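You operate a simulated robot arm through the tools that you are given. There is no shell and no other tool. Be economical: measure what you need, move in short steps, check, and stop when the job is done.

The job below is to be done with a simulated two-armed robot. You get a single attempt, and the scene is never put back.

Task
Take the brush from the side shelf of the cooling rack and put it on the top of stand six. Take the card that says "B 425" and leave it on the shelf under the long bench. Put one of the brown blocks from the top shelf of the cooling rack on the top of the long bench. Put the yellow block on the top shelf of the cooling rack away on the table end by the waste box. Take the tape from the top shelf of the cooling rack and put it on the wheel there. Fetch the rag from the top of the long bench and set it on the top shelf of the cooling rack. Take the small carton from the shelf under the long bench and leave it on the bottom shelf of the cooling rack. Do these in any order. Set down upright: brown block.
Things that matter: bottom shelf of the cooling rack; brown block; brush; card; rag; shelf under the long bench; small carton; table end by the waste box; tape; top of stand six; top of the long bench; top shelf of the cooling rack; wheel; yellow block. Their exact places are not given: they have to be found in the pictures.

Only the result counts: the job must be done as asked and must still hold three seconds after the hand-in. Knocking over, shifting, dropping, spilling or breaking anything else fails it.

Robot
Two 7-joint arms with fingered hands on one trunk, on a base that drives. Base frame: it is fixed to the floor where the robot stands at the start and does not move with it; the origin is under the middle of the robot, x ahead of it, y to its left, z up; the surface under the hand at the start is at about z = 96. Lengths are in cm, angles in degrees, forces in N, time in s.
The left shoulder is at the start at [4.2, 17.4, 112.1], the right one opposite. With the tool pointing down near the work surface each hand reaches from about 26 to 72 cm from the robot's upright axis, wherever it stands, measured 20 degrees to its own side. Places, roughly: bottom shelf of the cooling rack [50, -50, 40]; brown block [25, -50, 100]; brush (14x7x4 cm) [50, 0, 100]; rag (8x11x4 cm) [80, 270, 90]; shelf under the long bench [80, 180, 20]; small carton [50, 275, 25]; table end by the waste box [-360, -100, 90]; tape (7x7x3 cm) [60, -40, 100]; top of stand six [-300, 230, 70]; top of the long bench [80, 180, 90]; top shelf of the cooling rack [50, -50, 100]; wheel (10x10x3 cm) [60, -70, 100]; yellow block (5x4x4 cm) [40, -40, 100]. Payload 3.8 kg a hand.
The tool frame of a hand sits at the grasp point between the pads (the TCP): z along the fingers, y along the line on which they close. The tips reach 2.6 cm beyond it. Largest opening 13.2 cm; the body of the gripper starts 7.3 cm behind the TCP. The gripper is a hand of 3 fingers: y runs from the thumb to the fingers, the wrist lies at [0, 0, -22.4] in the tool frame, and closing takes about 1.5 s.
Orientation is that of the tool frame in the base frame, as a unit quaternion [x, y, z, w]. With the fingers straight down and closing along the base's y, the tool's x points along the base's -x, its y along +y and its z along -z.

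Tools
- The arms move only by the tool servo_tool. It takes "left_series", "right_series" or both (then of equal length, played together; a hand with none holds still); each is a list of rows, each an object (a shift or turn left out is 0, a gripper value left out holds the last) with "translation": the shift along the tool's x, y, z in units of 100 mm (1.0 is 100 mm), a list of three; "dr": the turn, a rotation vector about the tool's x, y, z in units of 180 degrees (1.0 is 180 degrees), a list of three. In form: [{"translation": [tx, ty, tz], "dr": [rx, ry, rz]}, ...]. A call has 1 to 10 rows; each row is the pose to reach, as a shift and turn from the pose commanded when the call began, along the tool's axes at that moment. "left_hand" and "right_hand" are, for a hand that has rows, the opening, from 0 (shut) to 1 (fully open), set as the call begins (left out, the last holds). A call with a number of a shift or a turn outside -1 to 1 is refused whole. Each row takes 0.2 s and may step no farther than 5 cm and 8.6 degrees from the row before; otherwise, or with a gripper value out of range, the whole call is refused. A pose out of reach is approached as far as the arm can. The call stops where the force on the tool passes 40 N (or 10 N more than at its start, if that is more) or the arm is blocked; 0.2 s more then pass. Each finger travels about 10.8 cm/s and halts on what it meets, pressing with about 31 N; the grip force reading is that of the motor and also rises with nothing between the fingers. The clock runs only during rows and for 0.2 s after the last one: add rows that repeat a pose to give the fingers time. It gives the time, the measured TCP pose, the force on the tool (base axes), the opening and the grip force at its end, in the units of the frame above (readings bear some noise), with the torque about the TCP (base axes, N m) and any sound that the robot's microphone picked up.
- Cameras (640 x 400 px; columns grow to the right, rows downward): "scene" is now at [18.87, -0.91, 104.57]; the picture's right is [-0.11, -0.99, 0.00], its down [0.08, -0.01, -1.00] and it looks along [0.99, -0.11, 0.08] (base axes); focal length 214 px, centre (320, 200). "left" rides on the left gripper at [-6.2, 0.3, -9.2] in its tool frame; the picture's right is [-0.05, -1.00, 0.00], its down [0.83, -0.04, -0.56] and it looks along [0.55, -0.03, 0.83] (tool axes); focal length 230 px, centre (320, 200). "right" rides on the right gripper at [6.1, 0.3, -9.2] in its tool frame; the picture's right is [-0.05, 1.00, 0.00], its down [-0.83, -0.04, -0.55] and it looks along [-0.55, -0.03, 0.83] (tool axes); focal length 230 px, centre (320, 200).
- get_image(camera): a new picture of that camera. The clock stands still meanwhile.
- raise_lower(by): slides the trunk up (or, below 0, down) by that many cm; the arms and the scene camera ride with it, the base frame stays. It gives what a move gives, with no picture.
- drive_base(legs): drives the robot by 1 to 6 legs, each [ahead, left, turn to the left] in cm, cm and degrees, along the robot's own axes; the way and the turn of a leg run together, so that a leg with both is an arc; at most 150 cm and 180 degrees a leg. The arms and the cameras ride along, it lands a little off, and it stops where it bumps. It gives what a move gives.
- set_grasp(shape, hand): the hand has 3 fingers and takes this shape, open, in about a second: jaw (thumb against the fingers, like two jaws); tri (thumb and two fingers); tip (a fingertip pinch); poke (one finger out to press); point (the index stretched); flat (the hand flat); cup (the hand cupped); fist (a fist). The gripper value then closes the fingers along that shape, each until it touches; the sizes above hold for jaw. It gives what a move gives, with no picture.
- turn_head(pan, tilt): turns the head with the scene camera to pan (to the left, within 60 degrees either way) and tilt (down, from -29 to 69), counted from straight ahead of the robot. It gives what a move gives.
- locate(camera, pixels): for up to 12 pixels [column, row] of the newest picture of that camera ("zoom" is the newest enlarged one), the place [x, y, z] in the base frame of the surface seen there, good to about 0.3 cm. The clock stands still meanwhile.
- enlarge(camera, box): a new picture of the part [left, top, right, bottom] of that camera's present view, enlarged. The clock stands still meanwhile.
- sign_off(): hands the job in; it is judged then, once.

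Keep the steps short. Do not move on a guess: measure, check each grasp and each placing, and mend mistakes. In all there are 138 turns and 172 pictures (those below and enlarged ones count). Leave the grippers open and the arms clear of the work at the hand-in unless told otherwise, and finish with a single line.

The tools are called after "Request:" as a command line: name --argument value ..., lists and objects as JSON in quotes. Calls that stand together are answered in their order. servo_tool: Moves the arms, as the interface text tells. Its arguments: {"type":"object","properties":{"left_series":{"type":"array","items":{"type":"object","properties":{"translation":{"type":"array","items":{"type":"number"}},"dr":{"type":"array","items":{"type":"number"}}}}},"left_hand":{"type":"number"},"right_series":{"type":"array","items":{"type":"object","properties":{"translation":{"type":"array","items":{"type":"number"}},"dr":{"type":"array","items":{"type":"number"}}}}},"right_hand":{"type":"number"}},"required":[]} The other tools are called the same way: raise_lower (by) slides the trunk up or down; set_grasp (shape, hand) gives the hand a shape; drive_base (legs) drives the base; turn_head (pan, tilt) turns the head that bears the scene camera; get_image (camera) takes a picture; locate (camera, pixels) gives the place of the surface under pixels of a picture; enlarge (camera, box) takes an enlarged picture of a part of a camera's view; sign_off () hands the job in.

At the start:

```text
clock: 0.0
left_position: [37.04, -3.24, 99.9]
left_orientation: [-0.001, 1.0, 0.0, 0.0]
left_ft_force: [-0.4, -0.1, -0.3]
left_ft_torque: [-0.03, 0.03, 0.01]
left_opening: 13.19
left_grip_force: 0.1
left_shape: jaw
right_position: [29.32, -32.73, 129.03]
right_orientation: [0.001, 1.0, -0.001, 0.0]
right_ft_force: [-0.5, -1.0, -0.8]
right_ft_torque: [0.02, 0.03, 0.03]
right_opening: 13.19
right_grip_force: 0.1
right_shape: jaw
trunk travel left (down, up): [-42.5, 5.7]
robot x, y, heading: [-0.04, 0.18, 0.1]
head pan, tilt: [-6.2, -4.9]
```

scene: 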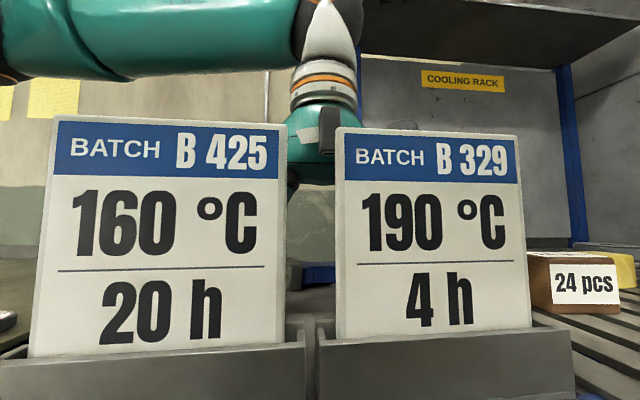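
right: 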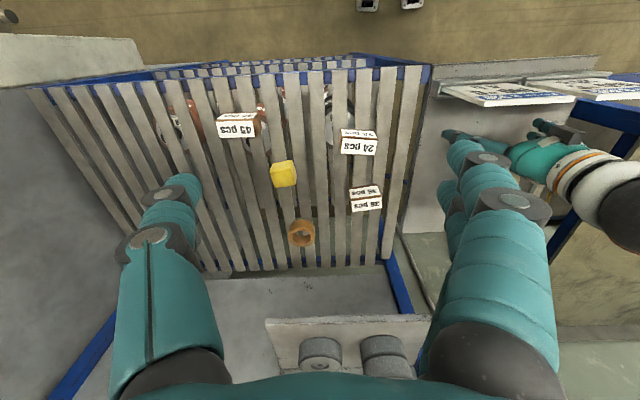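
left: 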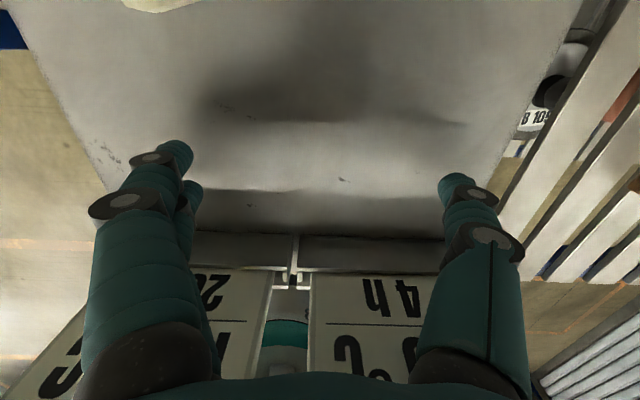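

I'll start by looking around: the head toward the rack on the right, tilted down.

Request:
turn_head --pan -50 --tilt 35

Request:
get_image --camera "scene"

Request:
enlarge --camera "right" --box '[140, 50, 440, 280]'

```text
clock: 1.1
left_position: [37.07, -3.38, 99.99]
left_orientation: [0.0, 1.0, -0.001, 0.0]
left_ft_force: [0.0, -0.3, 0.2]
left_ft_torque: [-0.01, 0.01, -0.01]
left_opening: 13.18
left_grip_force: 0.1
left_shape: jaw
right_position: [29.26, -32.82, 129.01]
right_orientation: [0.0, 1.0, 0.0, 0.0]
right_ft_force: [-0.1, -0.4, -0.4]
right_ft_torque: [-0.03, -0.02, 0.02]
right_opening: 13.19
right_grip_force: 0.1
right_shape: jaw
trunk travel left (down, up): [-42.5, 5.7]
robot x, y, heading: [-0.08, 0.46, -0.2]
head pan, tilt: [-50.0, 35.0]
```

```text
168 pictures are left
```

scene: 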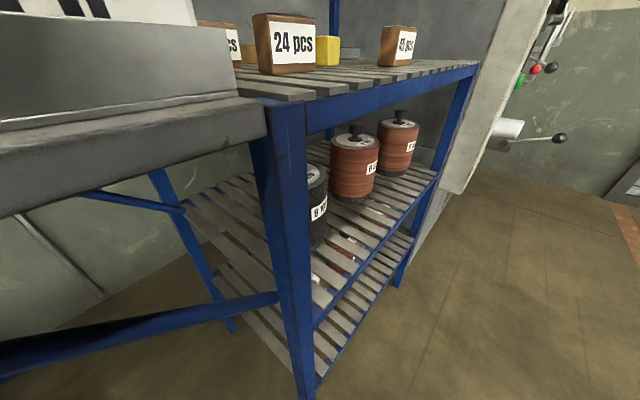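

```text
1.74 times, centred on (290, 165) of right
```

zoom: 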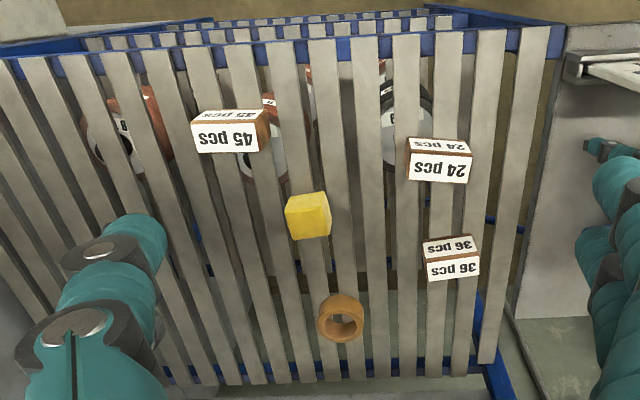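

I see labelled brown blocks (24/36/45 pcs), a yellow block and an orange ring (tape). I'll measure them in the right zoom, plus the scene view.

Request:
locate --camera "zoom" --pixels '[[440, 145], [440, 170], [450, 246], [453, 268], [230, 115], [300, 200], [325, 225], [340, 300], [344, 322], [400, 300], [590, 75], [560, 200]]'

Request:
locate --camera "right" --pixels '[[500, 90], [590, 88], [430, 170], [440, 80], [330, 340], [300, 300], [80, 100], [60, 250], [380, 300], [550, 130], [400, 70], [40, 90]]'

Request:
turn_head --pan 0 --tilt 40

Request:
get_image --camera "scene"

Request:
locate --camera "left" --pixels '[[340, 50], [340, 180], [340, 220], [240, 240], [200, 300], [350, 300], [290, 330], [150, 8], [540, 110], [30, 30], [410, 220], [285, 280]]'

```text
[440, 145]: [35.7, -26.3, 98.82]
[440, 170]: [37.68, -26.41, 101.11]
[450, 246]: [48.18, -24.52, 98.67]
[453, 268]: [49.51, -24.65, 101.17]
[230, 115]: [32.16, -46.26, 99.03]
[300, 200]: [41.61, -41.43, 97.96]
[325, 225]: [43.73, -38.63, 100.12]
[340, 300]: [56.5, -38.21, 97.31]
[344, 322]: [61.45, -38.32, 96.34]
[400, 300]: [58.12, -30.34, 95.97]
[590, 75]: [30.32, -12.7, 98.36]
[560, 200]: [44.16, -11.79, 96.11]
```

```text
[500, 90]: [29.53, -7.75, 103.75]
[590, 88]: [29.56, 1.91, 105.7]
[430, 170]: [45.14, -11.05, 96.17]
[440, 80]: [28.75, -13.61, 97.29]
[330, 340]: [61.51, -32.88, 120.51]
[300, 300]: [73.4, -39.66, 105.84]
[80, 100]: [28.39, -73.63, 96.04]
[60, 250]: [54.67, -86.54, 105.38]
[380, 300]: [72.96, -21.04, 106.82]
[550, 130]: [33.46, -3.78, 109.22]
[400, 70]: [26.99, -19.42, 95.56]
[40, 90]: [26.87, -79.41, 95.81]
```

```text
clock: 2.3
left_position: [37.06, -3.16, 100.12]
left_orientation: [0.0, 1.0, 0.0, 0.0]
left_ft_force: [0.3, -0.5, 0.9]
left_ft_torque: [-0.02, -0.01, -0.02]
left_opening: 13.2
left_grip_force: 0.0
left_shape: jaw
right_position: [29.23, -32.75, 128.98]
right_orientation: [0.0, 1.0, 0.0, 0.0]
right_ft_force: [-0.8, 0.5, -0.3]
right_ft_torque: [0.01, 0.02, -0.02]
right_opening: 13.19
right_grip_force: 0.0
right_shape: jaw
trunk travel left (down, up): [-42.5, 5.7]
robot x, y, heading: [0.13, -0.26, -0.1]
head pan, tilt: [0.0, 40.0]
```

```text
166 pictures are left
```

scene: 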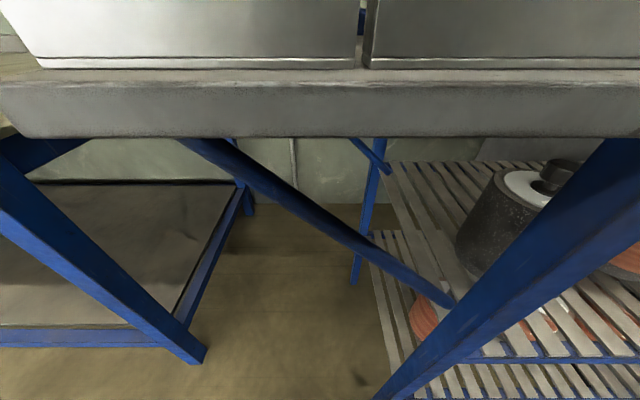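

```text
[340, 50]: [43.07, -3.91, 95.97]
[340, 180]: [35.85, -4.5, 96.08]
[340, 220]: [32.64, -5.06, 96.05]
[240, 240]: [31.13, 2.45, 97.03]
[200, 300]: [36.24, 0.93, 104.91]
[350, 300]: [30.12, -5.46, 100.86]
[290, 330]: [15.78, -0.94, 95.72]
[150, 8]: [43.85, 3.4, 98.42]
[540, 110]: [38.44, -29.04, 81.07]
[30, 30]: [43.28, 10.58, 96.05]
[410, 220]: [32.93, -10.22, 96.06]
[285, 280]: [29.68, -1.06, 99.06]
```

Left hand hangs over the side shelf. I'll lift it 20 cm straight up to see the cards and the brush.

Request:
servo_tool --left_series '[{"translation": [0, 0, -0.45]}, {"translation": [0, 0, -0.9]}, {"translation": [0, 0, -1.0]}]'

Request:
servo_tool --left_series '[{"translation": [0, 0, -0.45]}, {"translation": [0, 0, -0.9]}, {"translation": [0, 0, -1.0]}]'

Request:
get_image --camera "left"

Request:
turn_head --pan -5 --tilt 5

Request:
get_image --camera "scene"

```text
clock: 3.1
left_position: [37.2, -3.33, 110.11]
left_orientation: [0.0, 1.0, 0.0, 0.0]
left_ft_force: [0.1, 0.2, -1.1]
left_ft_torque: [-0.02, -0.01, 0.01]
left_opening: 13.22
left_grip_force: 0.1
left_shape: jaw
right_position: [29.28, -32.76, 128.99]
right_orientation: [0.0, 1.0, 0.0, 0.001]
right_ft_force: [0.0, 0.2, 0.3]
right_ft_torque: [0.02, 0.02, 0.01]
right_opening: 13.18
right_grip_force: 0.1
right_shape: jaw
trunk travel left (down, up): [-42.5, 5.7]
robot x, y, heading: [0.17, 0.03, 0.3]
head pan, tilt: [0.0, 40.0]
```

```text
clock: 3.9
left_position: [37.17, -3.39, 120.21]
left_orientation: [0.001, 1.0, 0.0, 0.0]
left_ft_force: [0.9, 0.2, 0.2]
left_ft_torque: [0.0, 0.03, 0.03]
left_opening: 13.18
left_grip_force: 0.0
left_shape: jaw
right_position: [29.22, -32.76, 128.98]
right_orientation: [0.0, 1.0, 0.0, 0.001]
right_ft_force: [0.3, 0.1, 0.7]
right_ft_torque: [-0.03, 0.01, -0.03]
right_opening: 13.19
right_grip_force: 0.0
right_shape: jaw
trunk travel left (down, up): [-42.5, 5.7]
robot x, y, heading: [0.06, -0.43, 0.3]
head pan, tilt: [0.0, 40.0]
```

```text
165 pictures are left
```

left: 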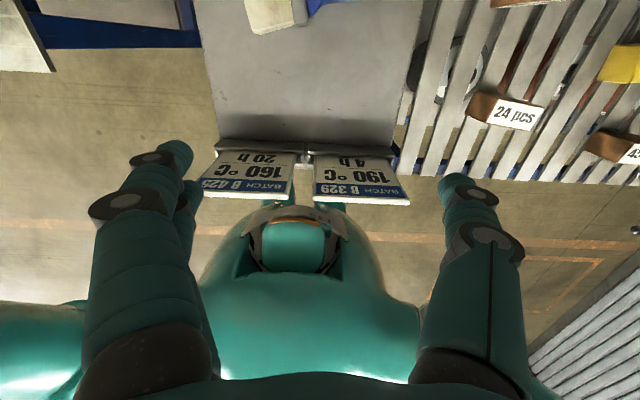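

```text
clock: 4.9
left_position: [37.02, -3.33, 120.15]
left_orientation: [0.0, 1.0, -0.001, 0.0]
left_ft_force: [-1.5, -0.1, 0.7]
left_ft_torque: [0.0, 0.0, 0.01]
left_opening: 13.18
left_grip_force: 0.0
left_shape: jaw
right_position: [29.26, -32.84, 129.0]
right_orientation: [0.001, 1.0, 0.0, 0.001]
right_ft_force: [0.8, -0.3, 0.0]
right_ft_torque: [0.01, 0.03, 0.03]
right_opening: 13.21
right_grip_force: 0.1
right_shape: jaw
trunk travel left (down, up): [-42.5, 5.7]
robot x, y, heading: [-0.21, -0.18, -0.0]
head pan, tilt: [-5.0, 5.0]
```

```text
164 pictures are left
```

scene: 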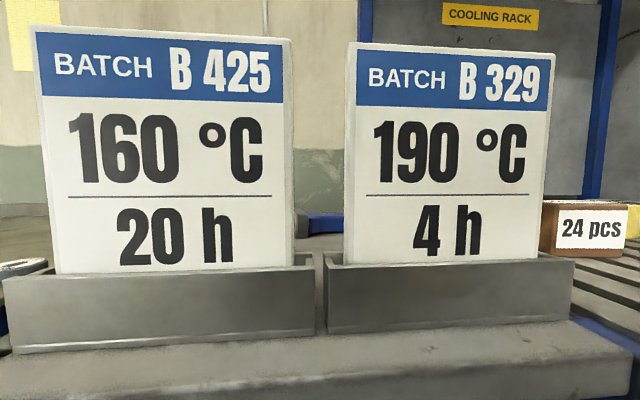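

The cards and edge of a brush (270,15) are in view. Measuring cards, holders and brush.

Request:
locate --camera "left" --pixels '[[205, 188], [290, 192], [230, 160], [318, 195], [405, 200], [250, 145], [275, 15], [255, 25], [305, 20], [270, 5], [45, 60], [220, 60]]'

Request:
locate --camera "scene" --pixels '[[40, 40], [285, 45], [60, 265], [290, 255], [8, 285], [312, 265], [320, 345], [160, 300], [355, 50], [550, 60], [330, 270], [20, 268]]'

Request:
turn_head --pan 60 --tilt 10

Request:
get_image --camera "scene"

```text
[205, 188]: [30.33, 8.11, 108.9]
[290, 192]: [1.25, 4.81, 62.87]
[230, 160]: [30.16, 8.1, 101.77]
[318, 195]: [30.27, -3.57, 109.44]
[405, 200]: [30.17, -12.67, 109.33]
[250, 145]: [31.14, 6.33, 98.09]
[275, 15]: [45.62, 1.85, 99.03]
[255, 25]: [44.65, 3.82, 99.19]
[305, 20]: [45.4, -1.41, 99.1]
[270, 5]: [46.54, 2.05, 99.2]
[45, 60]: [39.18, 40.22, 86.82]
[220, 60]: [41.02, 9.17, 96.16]
```

```text
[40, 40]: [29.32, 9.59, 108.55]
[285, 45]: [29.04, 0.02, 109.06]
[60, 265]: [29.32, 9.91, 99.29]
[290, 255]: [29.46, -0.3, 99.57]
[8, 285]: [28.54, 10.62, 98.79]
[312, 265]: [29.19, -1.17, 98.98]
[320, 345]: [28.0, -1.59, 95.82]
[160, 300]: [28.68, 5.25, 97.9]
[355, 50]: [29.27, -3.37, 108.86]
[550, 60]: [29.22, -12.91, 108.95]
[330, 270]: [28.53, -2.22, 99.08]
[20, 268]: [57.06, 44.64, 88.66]
```

```text
clock: 6.3
left_position: [37.09, -3.45, 120.27]
left_orientation: [0.0, 1.0, 0.0, 0.0]
left_ft_force: [0.4, -0.1, 0.6]
left_ft_torque: [0.0, 0.02, -0.03]
left_opening: 13.18
left_grip_force: 0.0
left_shape: jaw
right_position: [29.22, -32.89, 129.02]
right_orientation: [0.001, 1.0, 0.0, 0.001]
right_ft_force: [-0.2, -0.4, 0.1]
right_ft_torque: [0.03, 0.03, -0.02]
right_opening: 13.19
right_grip_force: 0.1
right_shape: jaw
trunk travel left (down, up): [-42.5, 5.7]
robot x, y, heading: [0.03, -0.22, -0.1]
head pan, tilt: [60.0, 10.0]
```

```text
163 pictures are left
```

scene: 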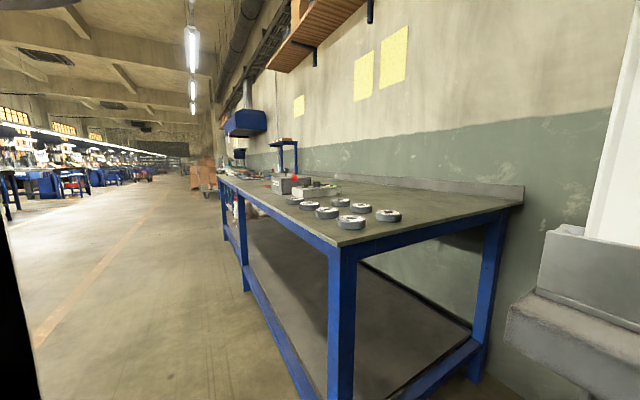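

Bench is to the left. First job: the tape onto the wheel. I move the right hand forward and right above the rack to see both.

Request:
servo_tool --right_series '[{"translation": [-0.4, -0.25, 0]}, {"translation": [-0.8, -0.5, 0]}, {"translation": [-1.0, -0.8, 0]}]'

Request:
servo_tool --right_series '[{"translation": [-0.4, -0.2, 0]}, {"translation": [-0.8, -0.3, 0]}, {"translation": [-0.8, -0.7, 0]}]'

Request:
get_image --camera "right"

```text
clock: 7.1
left_position: [37.02, -3.38, 120.18]
left_orientation: [0.001, 1.0, 0.0, 0.0]
left_ft_force: [0.4, 0.3, -0.5]
left_ft_torque: [0.02, -0.02, 0.03]
left_opening: 13.19
left_grip_force: 0.0
left_shape: jaw
right_position: [39.35, -40.93, 128.94]
right_orientation: [0.0, 1.0, 0.0, 0.001]
right_ft_force: [-0.1, 0.6, 1.0]
right_ft_torque: [0.03, 0.01, -0.03]
right_opening: 13.18
right_grip_force: 0.1
right_shape: jaw
trunk travel left (down, up): [-42.5, 5.7]
robot x, y, heading: [0.05, 0.07, 0.1]
head pan, tilt: [60.0, 10.0]
```

```text
clock: 7.9
left_position: [36.97, -3.46, 120.31]
left_orientation: [0.0, 1.0, 0.0, 0.001]
left_ft_force: [-0.6, 0.4, -1.3]
left_ft_torque: [-0.01, -0.04, -0.03]
left_opening: 13.23
left_grip_force: 0.0
left_shape: jaw
right_position: [45.47, -47.54, 126.88]
right_orientation: [-0.001, 1.0, -0.001, 0.003]
right_ft_force: [-0.7, -0.7, 0.2]
right_ft_torque: [-0.01, -0.02, -0.02]
right_opening: 13.19
right_grip_force: 0.1
right_shape: jaw
right hand out of reach, approached as far as the arm can: row 2, 3
trunk travel left (down, up): [-42.5, 5.7]
robot x, y, heading: [-0.12, -0.28, 0.2]
head pan, tilt: [60.0, 10.0]
```

```text
162 pictures are left
```

right: 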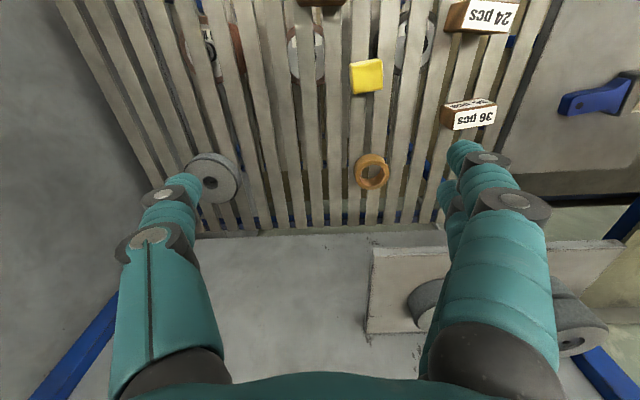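

Grey wheel at (212,178), tape ring at (371,172), brush handle blue at (600,95). Measuring them.

Request:
locate --camera "right" --pixels '[[195, 165], [225, 160], [232, 192], [212, 182], [371, 157], [357, 172], [387, 172], [372, 188], [370, 174], [600, 98], [632, 95], [250, 120]]'

Request:
enlarge --camera "right" --box '[160, 130, 420, 220]'

Request:
turn_head --pan -60 --tilt 25

Request:
get_image --camera "scene"

```text
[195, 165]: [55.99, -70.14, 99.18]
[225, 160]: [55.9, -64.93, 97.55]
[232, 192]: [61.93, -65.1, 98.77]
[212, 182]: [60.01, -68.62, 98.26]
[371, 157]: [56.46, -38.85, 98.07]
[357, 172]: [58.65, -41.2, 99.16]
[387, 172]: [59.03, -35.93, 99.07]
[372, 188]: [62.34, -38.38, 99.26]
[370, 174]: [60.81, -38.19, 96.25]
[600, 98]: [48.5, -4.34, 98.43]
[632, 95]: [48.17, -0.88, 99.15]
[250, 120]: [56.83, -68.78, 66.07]
```

```text
2.46 times, centred on (290, 175) of right
```

zoom: 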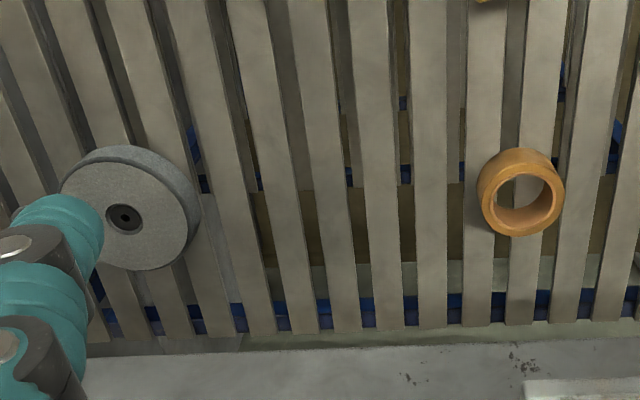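

```text
clock: 9.9
left_position: [36.95, -3.33, 120.13]
left_orientation: [0.001, 1.0, 0.0, -0.001]
left_ft_force: [1.5, 0.1, -0.2]
left_ft_torque: [0.04, 0.0, 0.0]
left_opening: 13.2
left_grip_force: 0.0
left_shape: jaw
right_position: [45.54, -47.43, 127.03]
right_orientation: [0.001, 1.0, 0.0, 0.001]
right_ft_force: [-0.1, 0.0, -0.6]
right_ft_torque: [0.03, -0.01, 0.0]
right_opening: 13.18
right_grip_force: 0.0
right_shape: jaw
trunk travel left (down, up): [-42.5, 5.7]
robot x, y, heading: [-0.0, 0.13, 0.0]
head pan, tilt: [-60.0, 25.0]
```

```text
160 pictures are left
```

scene: 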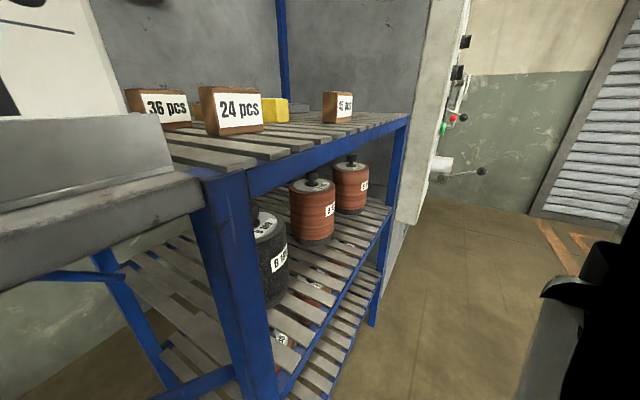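

The shelf surface is at z≈96.2. Wheel centre ≈(60,-68.7), top ≈99; tape centre ≈(59.4,-38.5). They are too far right, so I strafe the base 28 cm right.

Request:
drive_base --legs '[[0, -28, 0]]'

Request:
get_image --camera "right"

Request:
get_image --camera "left"

```text
clock: 11.4
left_position: [36.38, -10.43, 120.35]
left_orientation: [-0.003, 1.0, 0.0, -0.001]
left_ft_force: [0.3, -1.2, -0.3]
left_ft_torque: [0.01, 0.0, -0.01]
left_opening: 13.18
left_grip_force: 0.0
left_shape: jaw
right_position: [45.08, -54.38, 126.9]
right_orientation: [-0.003, 1.0, 0.0, 0.002]
right_ft_force: [0.1, 0.2, 0.7]
right_ft_torque: [0.02, -0.01, -0.04]
right_opening: 13.19
right_grip_force: 0.1
right_shape: jaw
trunk travel left (down, up): [-42.5, 5.7]
robot x, y, heading: [-0.69, -7.18, 0.4]
head pan, tilt: [-60.0, 25.0]
stopped in leg 1: the robot was blocked; the commanded pose is now the measured one
```

```text
159 pictures are left
```

right: 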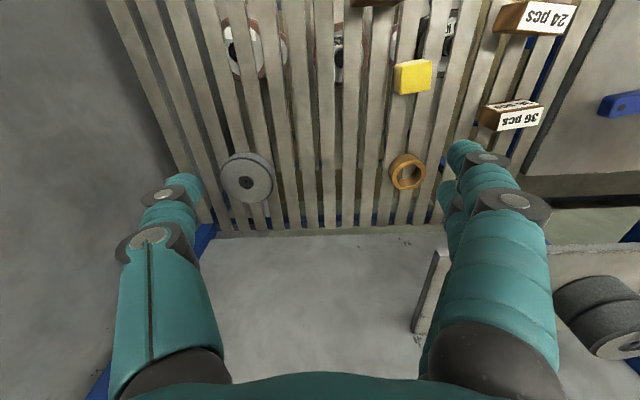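

```text
158 pictures are left
```

left: 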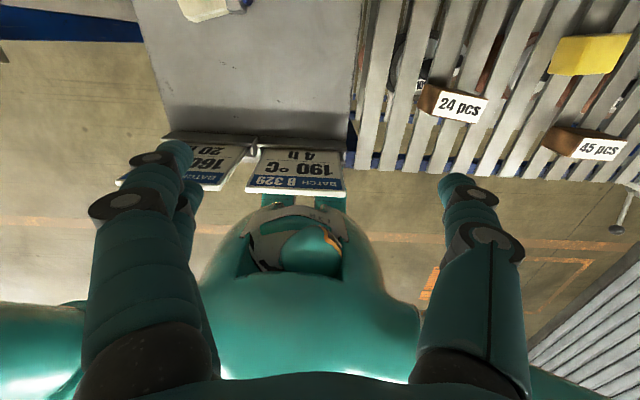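

Blocked after 7 cm. I look down to the right to see what the base met.

Request:
turn_head --pan -45 --tilt 65

Request:
get_image --camera "scene"

Request:
locate --camera "scene" --pixels '[[100, 100], [200, 100], [200, 200], [300, 200], [400, 200], [300, 300], [400, 300], [320, 60], [450, 100], [500, 60], [250, 350], [550, 200]]'

```text
clock: 12.5
left_position: [36.57, -10.16, 120.22]
left_orientation: [-0.003, 1.0, 0.0, 0.0]
left_ft_force: [-0.1, -0.2, -1.0]
left_ft_torque: [0.03, 0.0, -0.02]
left_opening: 13.19
left_grip_force: 0.0
left_shape: jaw
right_position: [45.2, -54.12, 126.91]
right_orientation: [-0.003, 1.0, -0.001, 0.001]
right_ft_force: [0.4, -0.6, -0.6]
right_ft_torque: [-0.01, -0.04, -0.01]
right_opening: 13.2
right_grip_force: 0.1
right_shape: jaw
trunk travel left (down, up): [-42.5, 5.7]
robot x, y, heading: [-0.62, -6.91, 0.5]
head pan, tilt: [-45.0, 65.0]
```

```text
157 pictures are left
```

scene: 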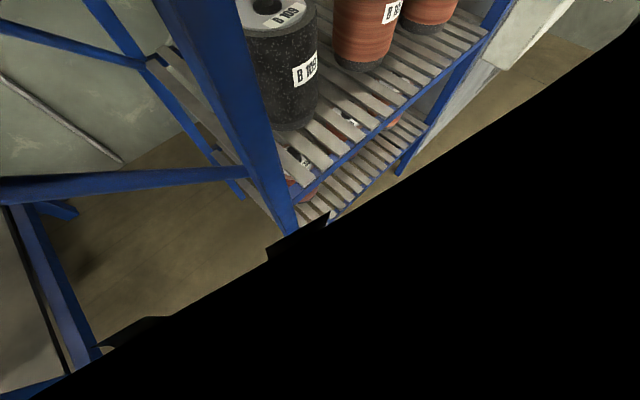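

```text
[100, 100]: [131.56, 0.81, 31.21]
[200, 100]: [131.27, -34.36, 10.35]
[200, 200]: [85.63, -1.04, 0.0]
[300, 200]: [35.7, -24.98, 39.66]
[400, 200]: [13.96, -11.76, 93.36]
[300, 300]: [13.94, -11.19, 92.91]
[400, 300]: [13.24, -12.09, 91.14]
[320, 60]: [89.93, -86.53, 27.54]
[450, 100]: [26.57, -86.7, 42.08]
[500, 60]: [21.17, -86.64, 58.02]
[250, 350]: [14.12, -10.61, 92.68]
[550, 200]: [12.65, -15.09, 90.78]
```

The dark area is my own body; the rack leg near (27,-17) is the likely obstacle. I back off 10, strafe right 26, then check.

Request:
drive_base --legs '[[-10, 0, 0], [0, -26, 0]]'

Request:
get_image --camera "scene"

Request:
get_image --camera "right"

```text
clock: 16.1
left_position: [26.46, -35.86, 120.15]
left_orientation: [-0.002, 1.0, -0.002, 0.0]
left_ft_force: [0.0, 0.1, 0.3]
left_ft_torque: [0.05, 0.0, 0.05]
left_opening: 13.19
left_grip_force: 0.1
left_shape: jaw
right_position: [35.15, -79.75, 127.23]
right_orientation: [-0.002, 1.0, -0.001, 0.002]
right_ft_force: [1.2, 20.1, 8.2]
right_ft_torque: [-0.57, 0.01, 0.12]
right_opening: 13.13
right_grip_force: 0.0
right_shape: jaw
trunk travel left (down, up): [-42.5, 5.7]
robot x, y, heading: [-10.63, -33.6, 0.2]
head pan, tilt: [-45.0, 65.0]
```

```text
156 pictures are left
```

scene: 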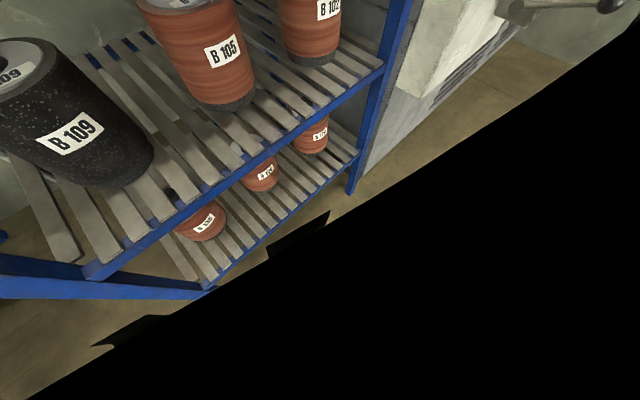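

```text
155 pictures are left
```

right: 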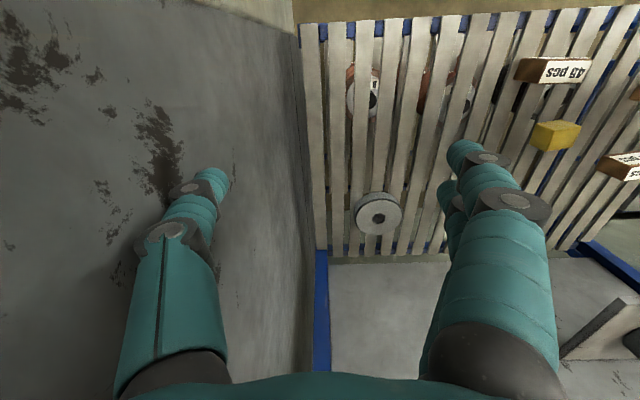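

The right hand touches the machine's side wall (20 N in y). I move it 15 cm away from the wall.

Request:
servo_tool --right_series '[{"translation": [0, 0.4, 0]}, {"translation": [0, 0.8, 0]}, {"translation": [0, 1.0, 0]}]'

Request:
drive_base --legs '[[9, 0, 0]]'

Request:
get_image --camera "right"

```text
clock: 16.9
left_position: [26.59, -36.38, 120.2]
left_orientation: [-0.002, 1.0, 0.0, 0.0]
left_ft_force: [-0.8, 0.1, 0.5]
left_ft_torque: [0.0, -0.01, -0.03]
left_opening: 13.19
left_grip_force: 0.1
left_shape: jaw
right_position: [35.3, -70.18, 126.87]
right_orientation: [-0.003, 1.0, 0.0, 0.002]
right_ft_force: [-0.1, -0.1, -0.9]
right_ft_torque: [-0.01, 0.01, -0.02]
right_opening: 13.21
right_grip_force: 0.1
right_shape: jaw
trunk travel left (down, up): [-42.5, 5.7]
robot x, y, heading: [-10.59, -33.33, 0.1]
head pan, tilt: [-45.0, 65.0]
```

```text
clock: 18.0
left_position: [35.36, -36.33, 120.15]
left_orientation: [-0.002, 1.0, 0.0, 0.0]
left_ft_force: [-0.2, 0.8, -0.2]
left_ft_torque: [0.01, 0.02, 0.01]
left_opening: 13.21
left_grip_force: 0.1
left_shape: jaw
right_position: [44.16, -70.0, 126.97]
right_orientation: [-0.003, 1.0, 0.0, 0.002]
right_ft_force: [0.0, 0.3, -0.3]
right_ft_torque: [-0.02, -0.01, 0.01]
right_opening: 13.18
right_grip_force: 0.0
right_shape: jaw
trunk travel left (down, up): [-42.5, 5.7]
robot x, y, heading: [-1.79, -32.89, 0.2]
head pan, tilt: [-45.0, 65.0]
```

```text
154 pictures are left
```

right: 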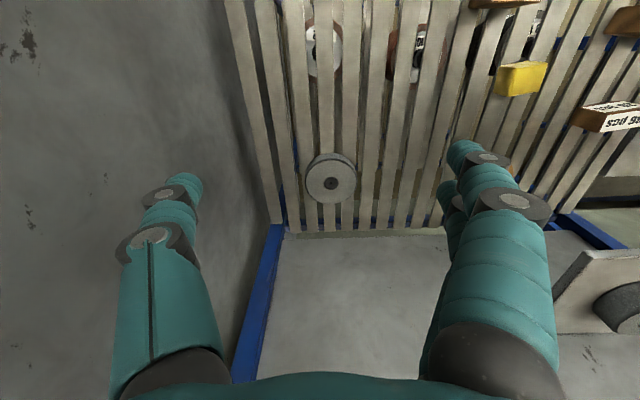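

Clear now. I bring the right hand over the tape (target x 59.4, y -38.5).

Request:
servo_tool --right_series '[{"translation": [0, 0.45, 0]}, {"translation": [0, 0.9, 0]}, {"translation": [0, 1.0, 0]}]'

Request:
servo_tool --right_series '[{"translation": [0, 0.45, 0]}, {"translation": [0, 0.9, 0]}, {"translation": [0, 1.0, 0]}]'

Request:
servo_tool --right_series '[{"translation": [-0.3, 0.3, 0.1]}, {"translation": [-0.6, 0.6, 0.3]}, {"translation": [-0.9, 1.0, 0.5]}, {"translation": [-0.9, 1.0, 0.9]}]'

Request:
get_image --camera "right"

```text
clock: 18.8
left_position: [35.34, -36.32, 120.26]
left_orientation: [-0.002, 1.0, 0.0, 0.001]
left_ft_force: [0.1, -0.2, 0.6]
left_ft_torque: [0.0, -0.01, -0.02]
left_opening: 13.19
left_grip_force: 0.0
left_shape: jaw
right_position: [43.24, -60.47, 126.08]
right_orientation: [-0.003, 1.0, 0.001, 0.005]
right_ft_force: [0.1, -0.3, 0.0]
right_ft_torque: [-0.02, 0.01, -0.02]
right_opening: 13.17
right_grip_force: 0.1
right_shape: jaw
right hand out of reach, approached as far as the arm can: row 2, 3
trunk travel left (down, up): [-42.5, 5.7]
robot x, y, heading: [-1.72, -33.03, -0.1]
head pan, tilt: [-45.0, 65.0]
```

```text
clock: 19.6
left_position: [35.51, -36.24, 120.31]
left_orientation: [-0.002, 1.0, 0.0, 0.0]
left_ft_force: [0.5, -0.6, -0.2]
left_ft_torque: [0.01, 0.0, -0.04]
left_opening: 13.19
left_grip_force: 0.1
left_shape: jaw
right_position: [39.81, -54.44, 124.6]
right_orientation: [-0.003, 1.0, 0.0, 0.004]
right_ft_force: [0.4, -0.8, 0.1]
right_ft_torque: [0.02, -0.03, 0.03]
right_opening: 13.17
right_grip_force: 0.0
right_shape: jaw
right hand out of reach, approached as far as the arm can: row 1, 2, 3
trunk travel left (down, up): [-42.5, 5.7]
robot x, y, heading: [-1.56, -33.08, 0.0]
head pan, tilt: [-45.0, 65.0]
```

```text
refused: row 3 steps farther than a row can; nothing moved
```

```text
153 pictures are left
```

right: 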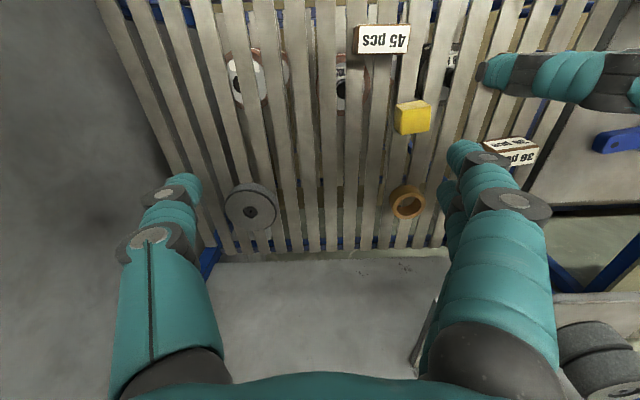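

Reach is less at this height. I move the left hand aside (+y 20) and lower the right hand first.

Request:
servo_tool --left_series '[{"translation": [0, 0.45, 0]}, {"translation": [0, 0.9, 0]}, {"translation": [0, 1.0, 0]}]' --right_series '[{"translation": [0, 0, 0.4]}, {"translation": [0, 0, 0.8]}, {"translation": [0, 0, 1.0]}]'

Request:
servo_tool --left_series '[{"translation": [0, 0.45, 0]}, {"translation": [0, 0.9, 0]}, {"translation": [0, 1.0, 0]}]' --right_series '[{"translation": [0, 0, 0.2]}, {"translation": [0, 0.3, 0.4]}, {"translation": [-0.1, 0.6, 0.5]}]'

```text
clock: 20.4
left_position: [35.22, -26.17, 120.3]
left_orientation: [-0.001, 1.0, 0.0, 0.0]
left_ft_force: [-0.6, -0.4, 0.7]
left_ft_torque: [0.0, -0.02, 0.02]
left_opening: 13.19
left_grip_force: 0.1
left_shape: jaw
right_position: [40.38, -54.53, 114.53]
right_orientation: [-0.002, 1.0, 0.001, 0.004]
right_ft_force: [0.4, -0.4, 0.6]
right_ft_torque: [0.01, 0.01, 0.0]
right_opening: 13.19
right_grip_force: 0.0
right_shape: jaw
trunk travel left (down, up): [-42.5, 5.7]
robot x, y, heading: [-1.64, -33.04, 0.0]
head pan, tilt: [-45.0, 65.0]
```

```text
clock: 21.2
left_position: [35.19, -16.32, 120.03]
left_orientation: [0.0, 1.0, 0.001, -0.001]
left_ft_force: [-0.1, -0.5, -0.6]
left_ft_torque: [0.01, 0.01, 0.01]
left_opening: 13.23
left_grip_force: 0.0
left_shape: jaw
right_position: [40.93, -49.59, 109.67]
right_orientation: [-0.001, 1.0, 0.0, 0.002]
right_ft_force: [0.3, 0.1, -0.3]
right_ft_torque: [0.04, 0.01, 0.0]
right_opening: 13.19
right_grip_force: 0.1
right_shape: jaw
right hand out of reach, approached as far as the arm can: row 3
trunk travel left (down, up): [-42.5, 5.7]
robot x, y, heading: [-1.14, -32.9, 0.1]
head pan, tilt: [-45.0, 65.0]
```

Still short moving left: probably a wrist limit. The tape is round, so I yaw the right hand ~24° and try forward/left again.

Request:
servo_tool --right_series '[{"dr": [0, 0, -0.045]}, {"dr": [0, 0, -0.09]}, {"dr": [0, 0, -0.133]}, {"translation": [-0.3, 0.2, 0], "dr": [0, 0, -0.133]}, {"translation": [-0.6, 0.4, 0], "dr": [0, 0, -0.133]}, {"translation": [-0.9, 0.6, 0], "dr": [0, 0, -0.133]}]'

```text
clock: 22.6
left_position: [35.0, -16.2, 120.24]
left_orientation: [-0.002, 1.0, 0.0, 0.0]
left_ft_force: [0.4, -0.5, -0.1]
left_ft_torque: [0.02, -0.02, -0.01]
left_opening: 13.16
left_grip_force: 0.1
left_shape: jaw
right_position: [40.6, -49.34, 109.8]
right_orientation: [-0.211, 0.978, 0.0, 0.003]
right_ft_force: [-1.0, -0.4, -0.1]
right_ft_torque: [0.0, -0.02, 0.02]
right_opening: 13.18
right_grip_force: 0.1
right_shape: jaw
right hand out of reach, approached as far as the arm can: row 4, 5, 6
trunk travel left (down, up): [-42.5, 5.7]
robot x, y, heading: [-1.92, -32.82, 0.3]
head pan, tilt: [-45.0, 65.0]
```

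The arm seems stuck in a posture limit. I pull the hand back and undo the yaw, then go left and out again.

Request:
servo_tool --right_series '[{"translation": [0.3, 0, 0], "dr": [0, 0, 0.04]}, {"translation": [0.6, 0, 0], "dr": [0, 0, 0.08]}, {"translation": [0.9, 0.0, 0], "dr": [0, 0, 0.1]}, {"translation": [0.9, 0.3, 0], "dr": [0, 0, 0.133]}, {"translation": [0.9, 0.7, 0], "dr": [0, 0, 0.133]}, {"translation": [0.9, 1.0, 0], "dr": [0, 0, 0.133]}]'

Request:
get_image --camera "left"

```text
clock: 24.0
left_position: [35.16, -16.18, 120.17]
left_orientation: [-0.002, 1.0, 0.0, -0.001]
left_ft_force: [0.2, 0.3, 0.0]
left_ft_torque: [0.04, 0.03, -0.01]
left_opening: 13.23
left_grip_force: 0.1
left_shape: jaw
right_position: [28.04, -44.6, 109.8]
right_orientation: [-0.002, 1.0, 0.0, 0.002]
right_ft_force: [0.5, 0.6, -0.1]
right_ft_torque: [-0.03, 0.03, 0.03]
right_opening: 13.17
right_grip_force: 0.0
right_shape: jaw
trunk travel left (down, up): [-42.5, 5.7]
robot x, y, heading: [-1.53, -33.19, 0.2]
head pan, tilt: [-45.0, 65.0]
```

```text
152 pictures are left
```

left: 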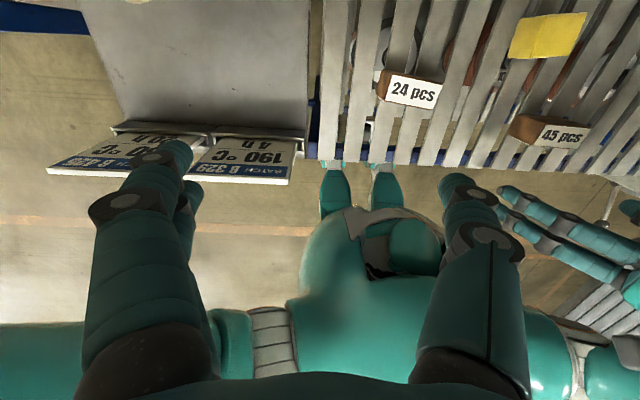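

It moved freely. Continue left to y≈-36, then forward.

Request:
servo_tool --right_series '[{"translation": [0, 0.4, 0]}, {"translation": [0, 0.7, 0]}, {"translation": [-0.4, 0.7, 0]}, {"translation": [-0.8, 0.7, 0]}, {"translation": [-1.0, 0.7, 0]}]'

Request:
servo_tool --right_series '[{"translation": [-0.4, 0, 0]}, {"translation": [-0.8, 0, 0]}, {"translation": [-1.0, 0, 0]}]'

```text
clock: 25.2
left_position: [35.42, -16.34, 120.2]
left_orientation: [-0.003, 1.0, 0.0, -0.002]
left_ft_force: [0.7, -0.2, 0.3]
left_ft_torque: [0.0, 0.03, -0.03]
left_opening: 13.2
left_grip_force: 0.1
left_shape: jaw
right_position: [35.06, -46.42, 110.49]
right_orientation: [0.0, 1.0, 0.002, 0.002]
right_ft_force: [-0.1, 0.2, 0.4]
right_ft_torque: [0.02, 0.05, 0.02]
right_opening: 13.19
right_grip_force: 0.0
right_shape: jaw
right hand out of reach, approached as far as the arm can: row 1, 2, 3, 4, 5
trunk travel left (down, up): [-42.5, 5.7]
robot x, y, heading: [-1.4, -32.86, -0.0]
head pan, tilt: [-45.0, 65.0]
```

```text
clock: 26.0
left_position: [34.99, -16.23, 120.18]
left_orientation: [-0.001, 1.0, -0.001, 0.0]
left_ft_force: [0.1, -0.7, -0.4]
left_ft_torque: [-0.01, -0.01, -0.01]
left_opening: 13.19
left_grip_force: 0.0
left_shape: jaw
right_position: [38.51, -48.34, 111.02]
right_orientation: [-0.002, 1.0, 0.001, 0.004]
right_ft_force: [-1.2, 0.3, 0.5]
right_ft_torque: [-0.01, 0.01, 0.0]
right_opening: 13.16
right_grip_force: 0.2
right_shape: jaw
right hand out of reach, approached as far as the arm can: row 1, 2, 3
trunk travel left (down, up): [-42.5, 5.7]
robot x, y, heading: [-1.57, -33.24, 0.2]
head pan, tilt: [-45.0, 65.0]
```

A barrier persists; maybe it's clearance to the left arm. I move the left hand another 18 cm left and back and retry.

Request:
servo_tool --left_series '[{"translation": [0, 0.45, 0]}, {"translation": [0, 0.9, 0]}, {"translation": [0, 1.0, 0]}]'

Request:
servo_tool --left_series '[{"translation": [0, 0.4, 0]}, {"translation": [0, 0.8, 0]}, {"translation": [0, 1.0, 0]}]'

Request:
servo_tool --right_series '[{"translation": [0, 0.4, 0]}, {"translation": [0, 0.8, 0]}, {"translation": [0, 1.0, 0]}]'

```text
clock: 26.8
left_position: [35.29, -6.22, 120.38]
left_orientation: [0.0, 1.0, 0.0, 0.001]
left_ft_force: [-0.7, -0.3, 0.6]
left_ft_torque: [0.01, 0.02, -0.01]
left_opening: 13.18
left_grip_force: 0.1
left_shape: jaw
right_position: [38.62, -48.34, 110.96]
right_orientation: [-0.003, 1.0, 0.001, 0.004]
right_ft_force: [-0.3, -0.5, 0.0]
right_ft_torque: [-0.03, 0.02, 0.04]
right_opening: 13.19
right_grip_force: 0.2
right_shape: jaw
trunk travel left (down, up): [-42.5, 5.7]
robot x, y, heading: [-1.43, -32.81, 0.1]
head pan, tilt: [-45.0, 65.0]
```

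```text
clock: 27.6
left_position: [35.32, 3.67, 120.26]
left_orientation: [-0.001, 1.0, 0.0, 0.0]
left_ft_force: [-0.1, -0.9, 0.4]
left_ft_torque: [-0.04, -0.01, -0.03]
left_opening: 13.19
left_grip_force: 0.1
left_shape: jaw
right_position: [38.69, -48.27, 110.85]
right_orientation: [-0.002, 1.0, 0.001, 0.004]
right_ft_force: [-0.6, 0.3, -0.4]
right_ft_torque: [-0.03, -0.05, 0.03]
right_opening: 13.21
right_grip_force: 0.0
right_shape: jaw
trunk travel left (down, up): [-42.5, 5.7]
robot x, y, heading: [-1.65, -32.54, 0.2]
head pan, tilt: [-45.0, 65.0]
```

```text
clock: 28.4
left_position: [35.36, 3.55, 120.19]
left_orientation: [-0.001, 1.0, 0.0, 0.0]
left_ft_force: [0.8, 0.1, -0.1]
left_ft_torque: [0.01, 0.02, 0.0]
left_opening: 13.2
left_grip_force: 0.1
left_shape: jaw
right_position: [35.54, -46.38, 108.72]
right_orientation: [-0.002, 1.0, 0.0, 0.003]
right_ft_force: [-0.5, 0.3, -0.5]
right_ft_torque: [0.0, 0.0, -0.03]
right_opening: 13.18
right_grip_force: 0.0
right_shape: jaw
right hand out of reach, approached as far as the arm can: row 1, 2, 3
trunk travel left (down, up): [-42.5, 5.7]
robot x, y, heading: [-1.62, -32.82, 0.0]
head pan, tilt: [-45.0, 65.0]
```

Not the left arm then; try yawing the right wrist the other way (clockwise 24°) and go left.

Request:
servo_tool --right_series '[{"dr": [0, 0, 0.045]}, {"dr": [0, 0, 0.09]}, {"dr": [0, 0, 0.133]}, {"dr": [0, 0, 0.17]}, {"translation": [0, 0.3, 0], "dr": [0, 0, 0.17]}, {"translation": [0, 0.6, 0], "dr": [0, 0, 0.17]}]'

```text
clock: 29.8
left_position: [35.38, 3.59, 120.17]
left_orientation: [-0.002, 1.0, 0.0, 0.001]
left_ft_force: [0.2, 0.1, -0.5]
left_ft_torque: [0.0, -0.04, -0.01]
left_opening: 13.2
left_grip_force: 0.1
left_shape: jaw
right_position: [35.89, -51.0, 109.47]
right_orientation: [0.26, 0.966, 0.002, 0.002]
right_ft_force: [1.1, -1.0, 0.8]
right_ft_torque: [-0.01, -0.01, -0.01]
right_opening: 13.18
right_grip_force: 0.0
right_shape: jaw
right hand out of reach, approached as far as the arm can: row 2, 3, 4, 5, 6
trunk travel left (down, up): [-42.5, 5.7]
robot x, y, heading: [-1.9, -33.14, 0.1]
head pan, tilt: [-45.0, 65.0]
```

Clockwise made it worse, so counter‑clockwise: turn to about 45° the other way, then test left.

Request:
servo_tool --right_series '[{"dr": [0, 0, -0.045]}, {"dr": [0, 0, -0.09]}, {"dr": [0, 0, -0.135]}, {"dr": [0, 0, -0.18]}, {"dr": [0, 0, -0.225]}, {"dr": [0, 0, -0.27]}, {"dr": [0, 0, -0.315]}, {"dr": [0, 0, -0.36]}, {"dr": [0, 0, -0.4]}, {"dr": [0, 0, -0.42]}]'

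Request:
servo_tool --right_series '[{"translation": [-0.2, 0.2, 0]}, {"translation": [-0.4, 0.4, 0]}, {"translation": [-0.6, 0.6, 0]}]'

```text
clock: 32.0
left_position: [35.34, 3.74, 120.16]
left_orientation: [-0.002, 1.0, 0.0, 0.0]
left_ft_force: [0.4, 0.7, 0.4]
left_ft_torque: [0.0, 0.01, -0.02]
left_opening: 13.17
left_grip_force: 0.1
left_shape: jaw
right_position: [36.28, -50.58, 109.44]
right_orientation: [-0.388, 0.922, -0.001, 0.003]
right_ft_force: [-0.5, 0.3, 0.0]
right_ft_torque: [0.02, 0.02, -0.03]
right_opening: 13.17
right_grip_force: 0.1
right_shape: jaw
trunk travel left (down, up): [-42.5, 5.7]
robot x, y, heading: [-1.66, -32.63, 0.2]
head pan, tilt: [-45.0, 65.0]
```

```text
clock: 32.8
left_position: [35.37, 3.61, 120.21]
left_orientation: [-0.001, 1.0, 0.0, 0.0]
left_ft_force: [0.2, 0.4, -0.6]
left_ft_torque: [-0.02, -0.03, 0.0]
left_opening: 13.21
left_grip_force: 0.1
left_shape: jaw
right_position: [36.53, -46.99, 109.51]
right_orientation: [-0.383, 0.924, -0.001, 0.004]
right_ft_force: [0.6, 0.4, -0.3]
right_ft_torque: [-0.01, -0.02, -0.01]
right_opening: 13.17
right_grip_force: 0.1
right_shape: jaw
right hand out of reach, approached as far as the arm can: row 2, 3
trunk travel left (down, up): [-42.5, 5.7]
robot x, y, heading: [-1.56, -32.58, -0.2]
head pan, tilt: [-45.0, 65.0]
```

The barrier is at azimuth ≈-21° from my axis regardless. The right hand is mounted half a turn from the left one's mirror; I try a larger counter-clockwise turn (about 75° more).

Request:
servo_tool --right_series '[{"translation": [0.1, -0.2, -0.2], "dr": [0, 0, -0.045]}, {"translation": [0.1, -0.3, -0.3], "dr": [0, 0, -0.09]}, {"translation": [0.1, -0.3, -0.3], "dr": [0, 0, -0.135]}, {"translation": [0.1, -0.3, -0.3], "dr": [0, 0, -0.18]}, {"translation": [0.1, -0.3, -0.3], "dr": [0, 0, -0.225]}, {"translation": [0.1, -0.3, -0.3], "dr": [0, 0, -0.27]}, {"translation": [0.1, -0.3, -0.3], "dr": [0, 0, -0.315]}, {"translation": [0.1, -0.3, -0.3], "dr": [0, 0, -0.36]}, {"translation": [0.1, -0.3, -0.3], "dr": [0, 0, -0.4]}, {"translation": [0.1, -0.3, -0.3], "dr": [0, 0, -0.42]}]'

Request:
turn_head --pan -35 --tilt 10

Request:
get_image --camera "scene"

```text
clock: 35.0
left_position: [35.27, 3.72, 120.08]
left_orientation: [-0.002, 1.0, 0.001, 0.001]
left_ft_force: [0.0, -0.8, 0.0]
left_ft_torque: [-0.03, -0.01, 0.03]
left_opening: 13.2
left_grip_force: 0.0
left_shape: jaw
right_position: [37.73, -49.95, 112.11]
right_orientation: [0.87, -0.492, 0.003, -0.002]
right_ft_force: [0.9, 0.0, 0.6]
right_ft_torque: [0.05, -0.02, 0.0]
right_opening: 13.15
right_grip_force: 0.2
right_shape: jaw
trunk travel left (down, up): [-42.5, 5.7]
robot x, y, heading: [-1.74, -33.27, 0.4]
head pan, tilt: [-45.0, 65.0]
```

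```text
clock: 36.3
left_position: [35.36, 3.61, 120.18]
left_orientation: [-0.001, 1.0, 0.0, 0.0]
left_ft_force: [-0.4, -0.5, 0.6]
left_ft_torque: [-0.02, -0.04, 0.02]
left_opening: 13.15
left_grip_force: 0.1
left_shape: jaw
right_position: [37.73, -49.83, 112.2]
right_orientation: [0.87, -0.493, 0.003, -0.001]
right_ft_force: [-0.2, -0.1, 0.9]
right_ft_torque: [0.03, -0.03, -0.03]
right_opening: 13.19
right_grip_force: 0.0
right_shape: jaw
trunk travel left (down, up): [-42.5, 5.7]
robot x, y, heading: [-1.83, -33.33, 0.0]
head pan, tilt: [-35.0, 10.0]
```

```text
151 pictures are left
```

scene: 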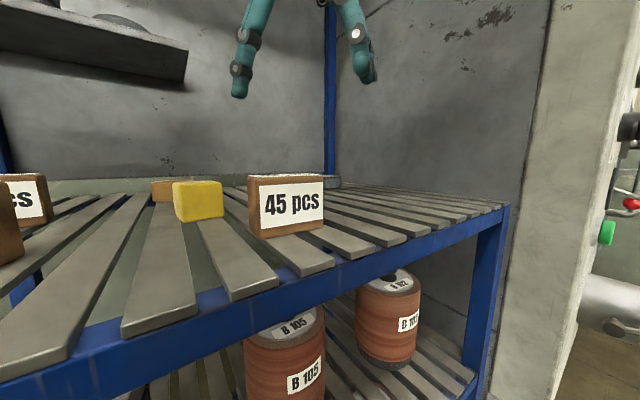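

Now at 121° yaw. Test moving 8 cm to +y.

Request:
servo_tool --right_series '[{"translation": [-0.34, -0.2, 0]}, {"translation": [-0.68, -0.41, 0]}]'

```text
clock: 36.9
left_position: [35.19, 3.67, 120.17]
left_orientation: [-0.002, 1.0, 0.001, 0.0]
left_ft_force: [-0.1, -0.7, 0.5]
left_ft_torque: [0.02, -0.03, 0.0]
left_opening: 13.2
left_grip_force: 0.1
left_shape: jaw
right_position: [37.53, -47.9, 112.24]
right_orientation: [0.87, -0.493, 0.005, -0.002]
right_ft_force: [0.1, -0.3, 0.3]
right_ft_torque: [0.05, -0.01, 0.0]
right_opening: 13.18
right_grip_force: 0.0
right_shape: jaw
right hand out of reach, approached as far as the arm can: row 1, 2
trunk travel left (down, up): [-42.5, 5.7]
robot x, y, heading: [-1.65, -33.18, 0.2]
head pan, tilt: [-35.0, 10.0]
```

The right arm can't cross inside ~20° of straight ahead. So I turn the base left 25° (backing 4 cm first) to bring tape and wheel to its side.

Request:
drive_base --legs '[[-4, 0, 0], [0, 0, 25]]'

Request:
get_image --camera "right"

Request:
get_image --camera "scene"

```text
clock: 39.0
left_position: [11.81, 16.06, 120.22]
left_orientation: [-0.225, 0.974, 0.001, 0.0]
left_ft_force: [-0.6, 0.0, 0.2]
left_ft_torque: [0.01, 0.0, 0.0]
left_opening: 13.18
left_grip_force: 0.0
left_shape: jaw
right_position: [36.39, -29.36, 112.17]
right_orientation: [0.958, -0.286, 0.002, -0.002]
right_ft_force: [-0.3, -0.2, 0.1]
right_ft_torque: [-0.03, -0.01, 0.05]
right_opening: 13.2
right_grip_force: 0.2
right_shape: jaw
trunk travel left (down, up): [-42.5, 5.7]
robot x, y, heading: [-5.34, -33.11, 26.0]
head pan, tilt: [-35.0, 10.0]
```

```text
150 pictures are left
```

right: 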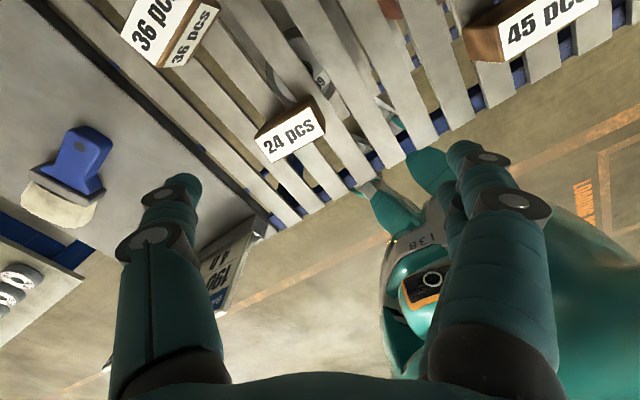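

```text
149 pictures are left
```

scene: 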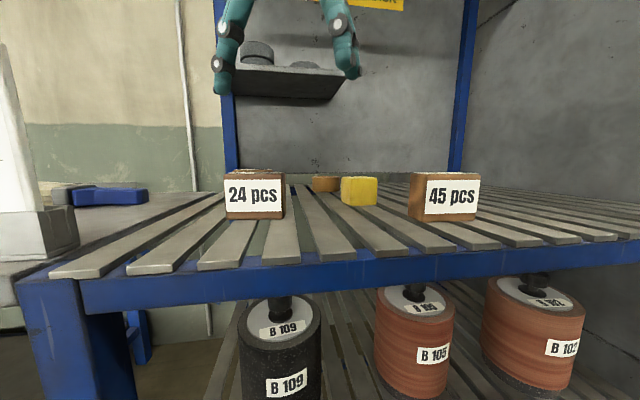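

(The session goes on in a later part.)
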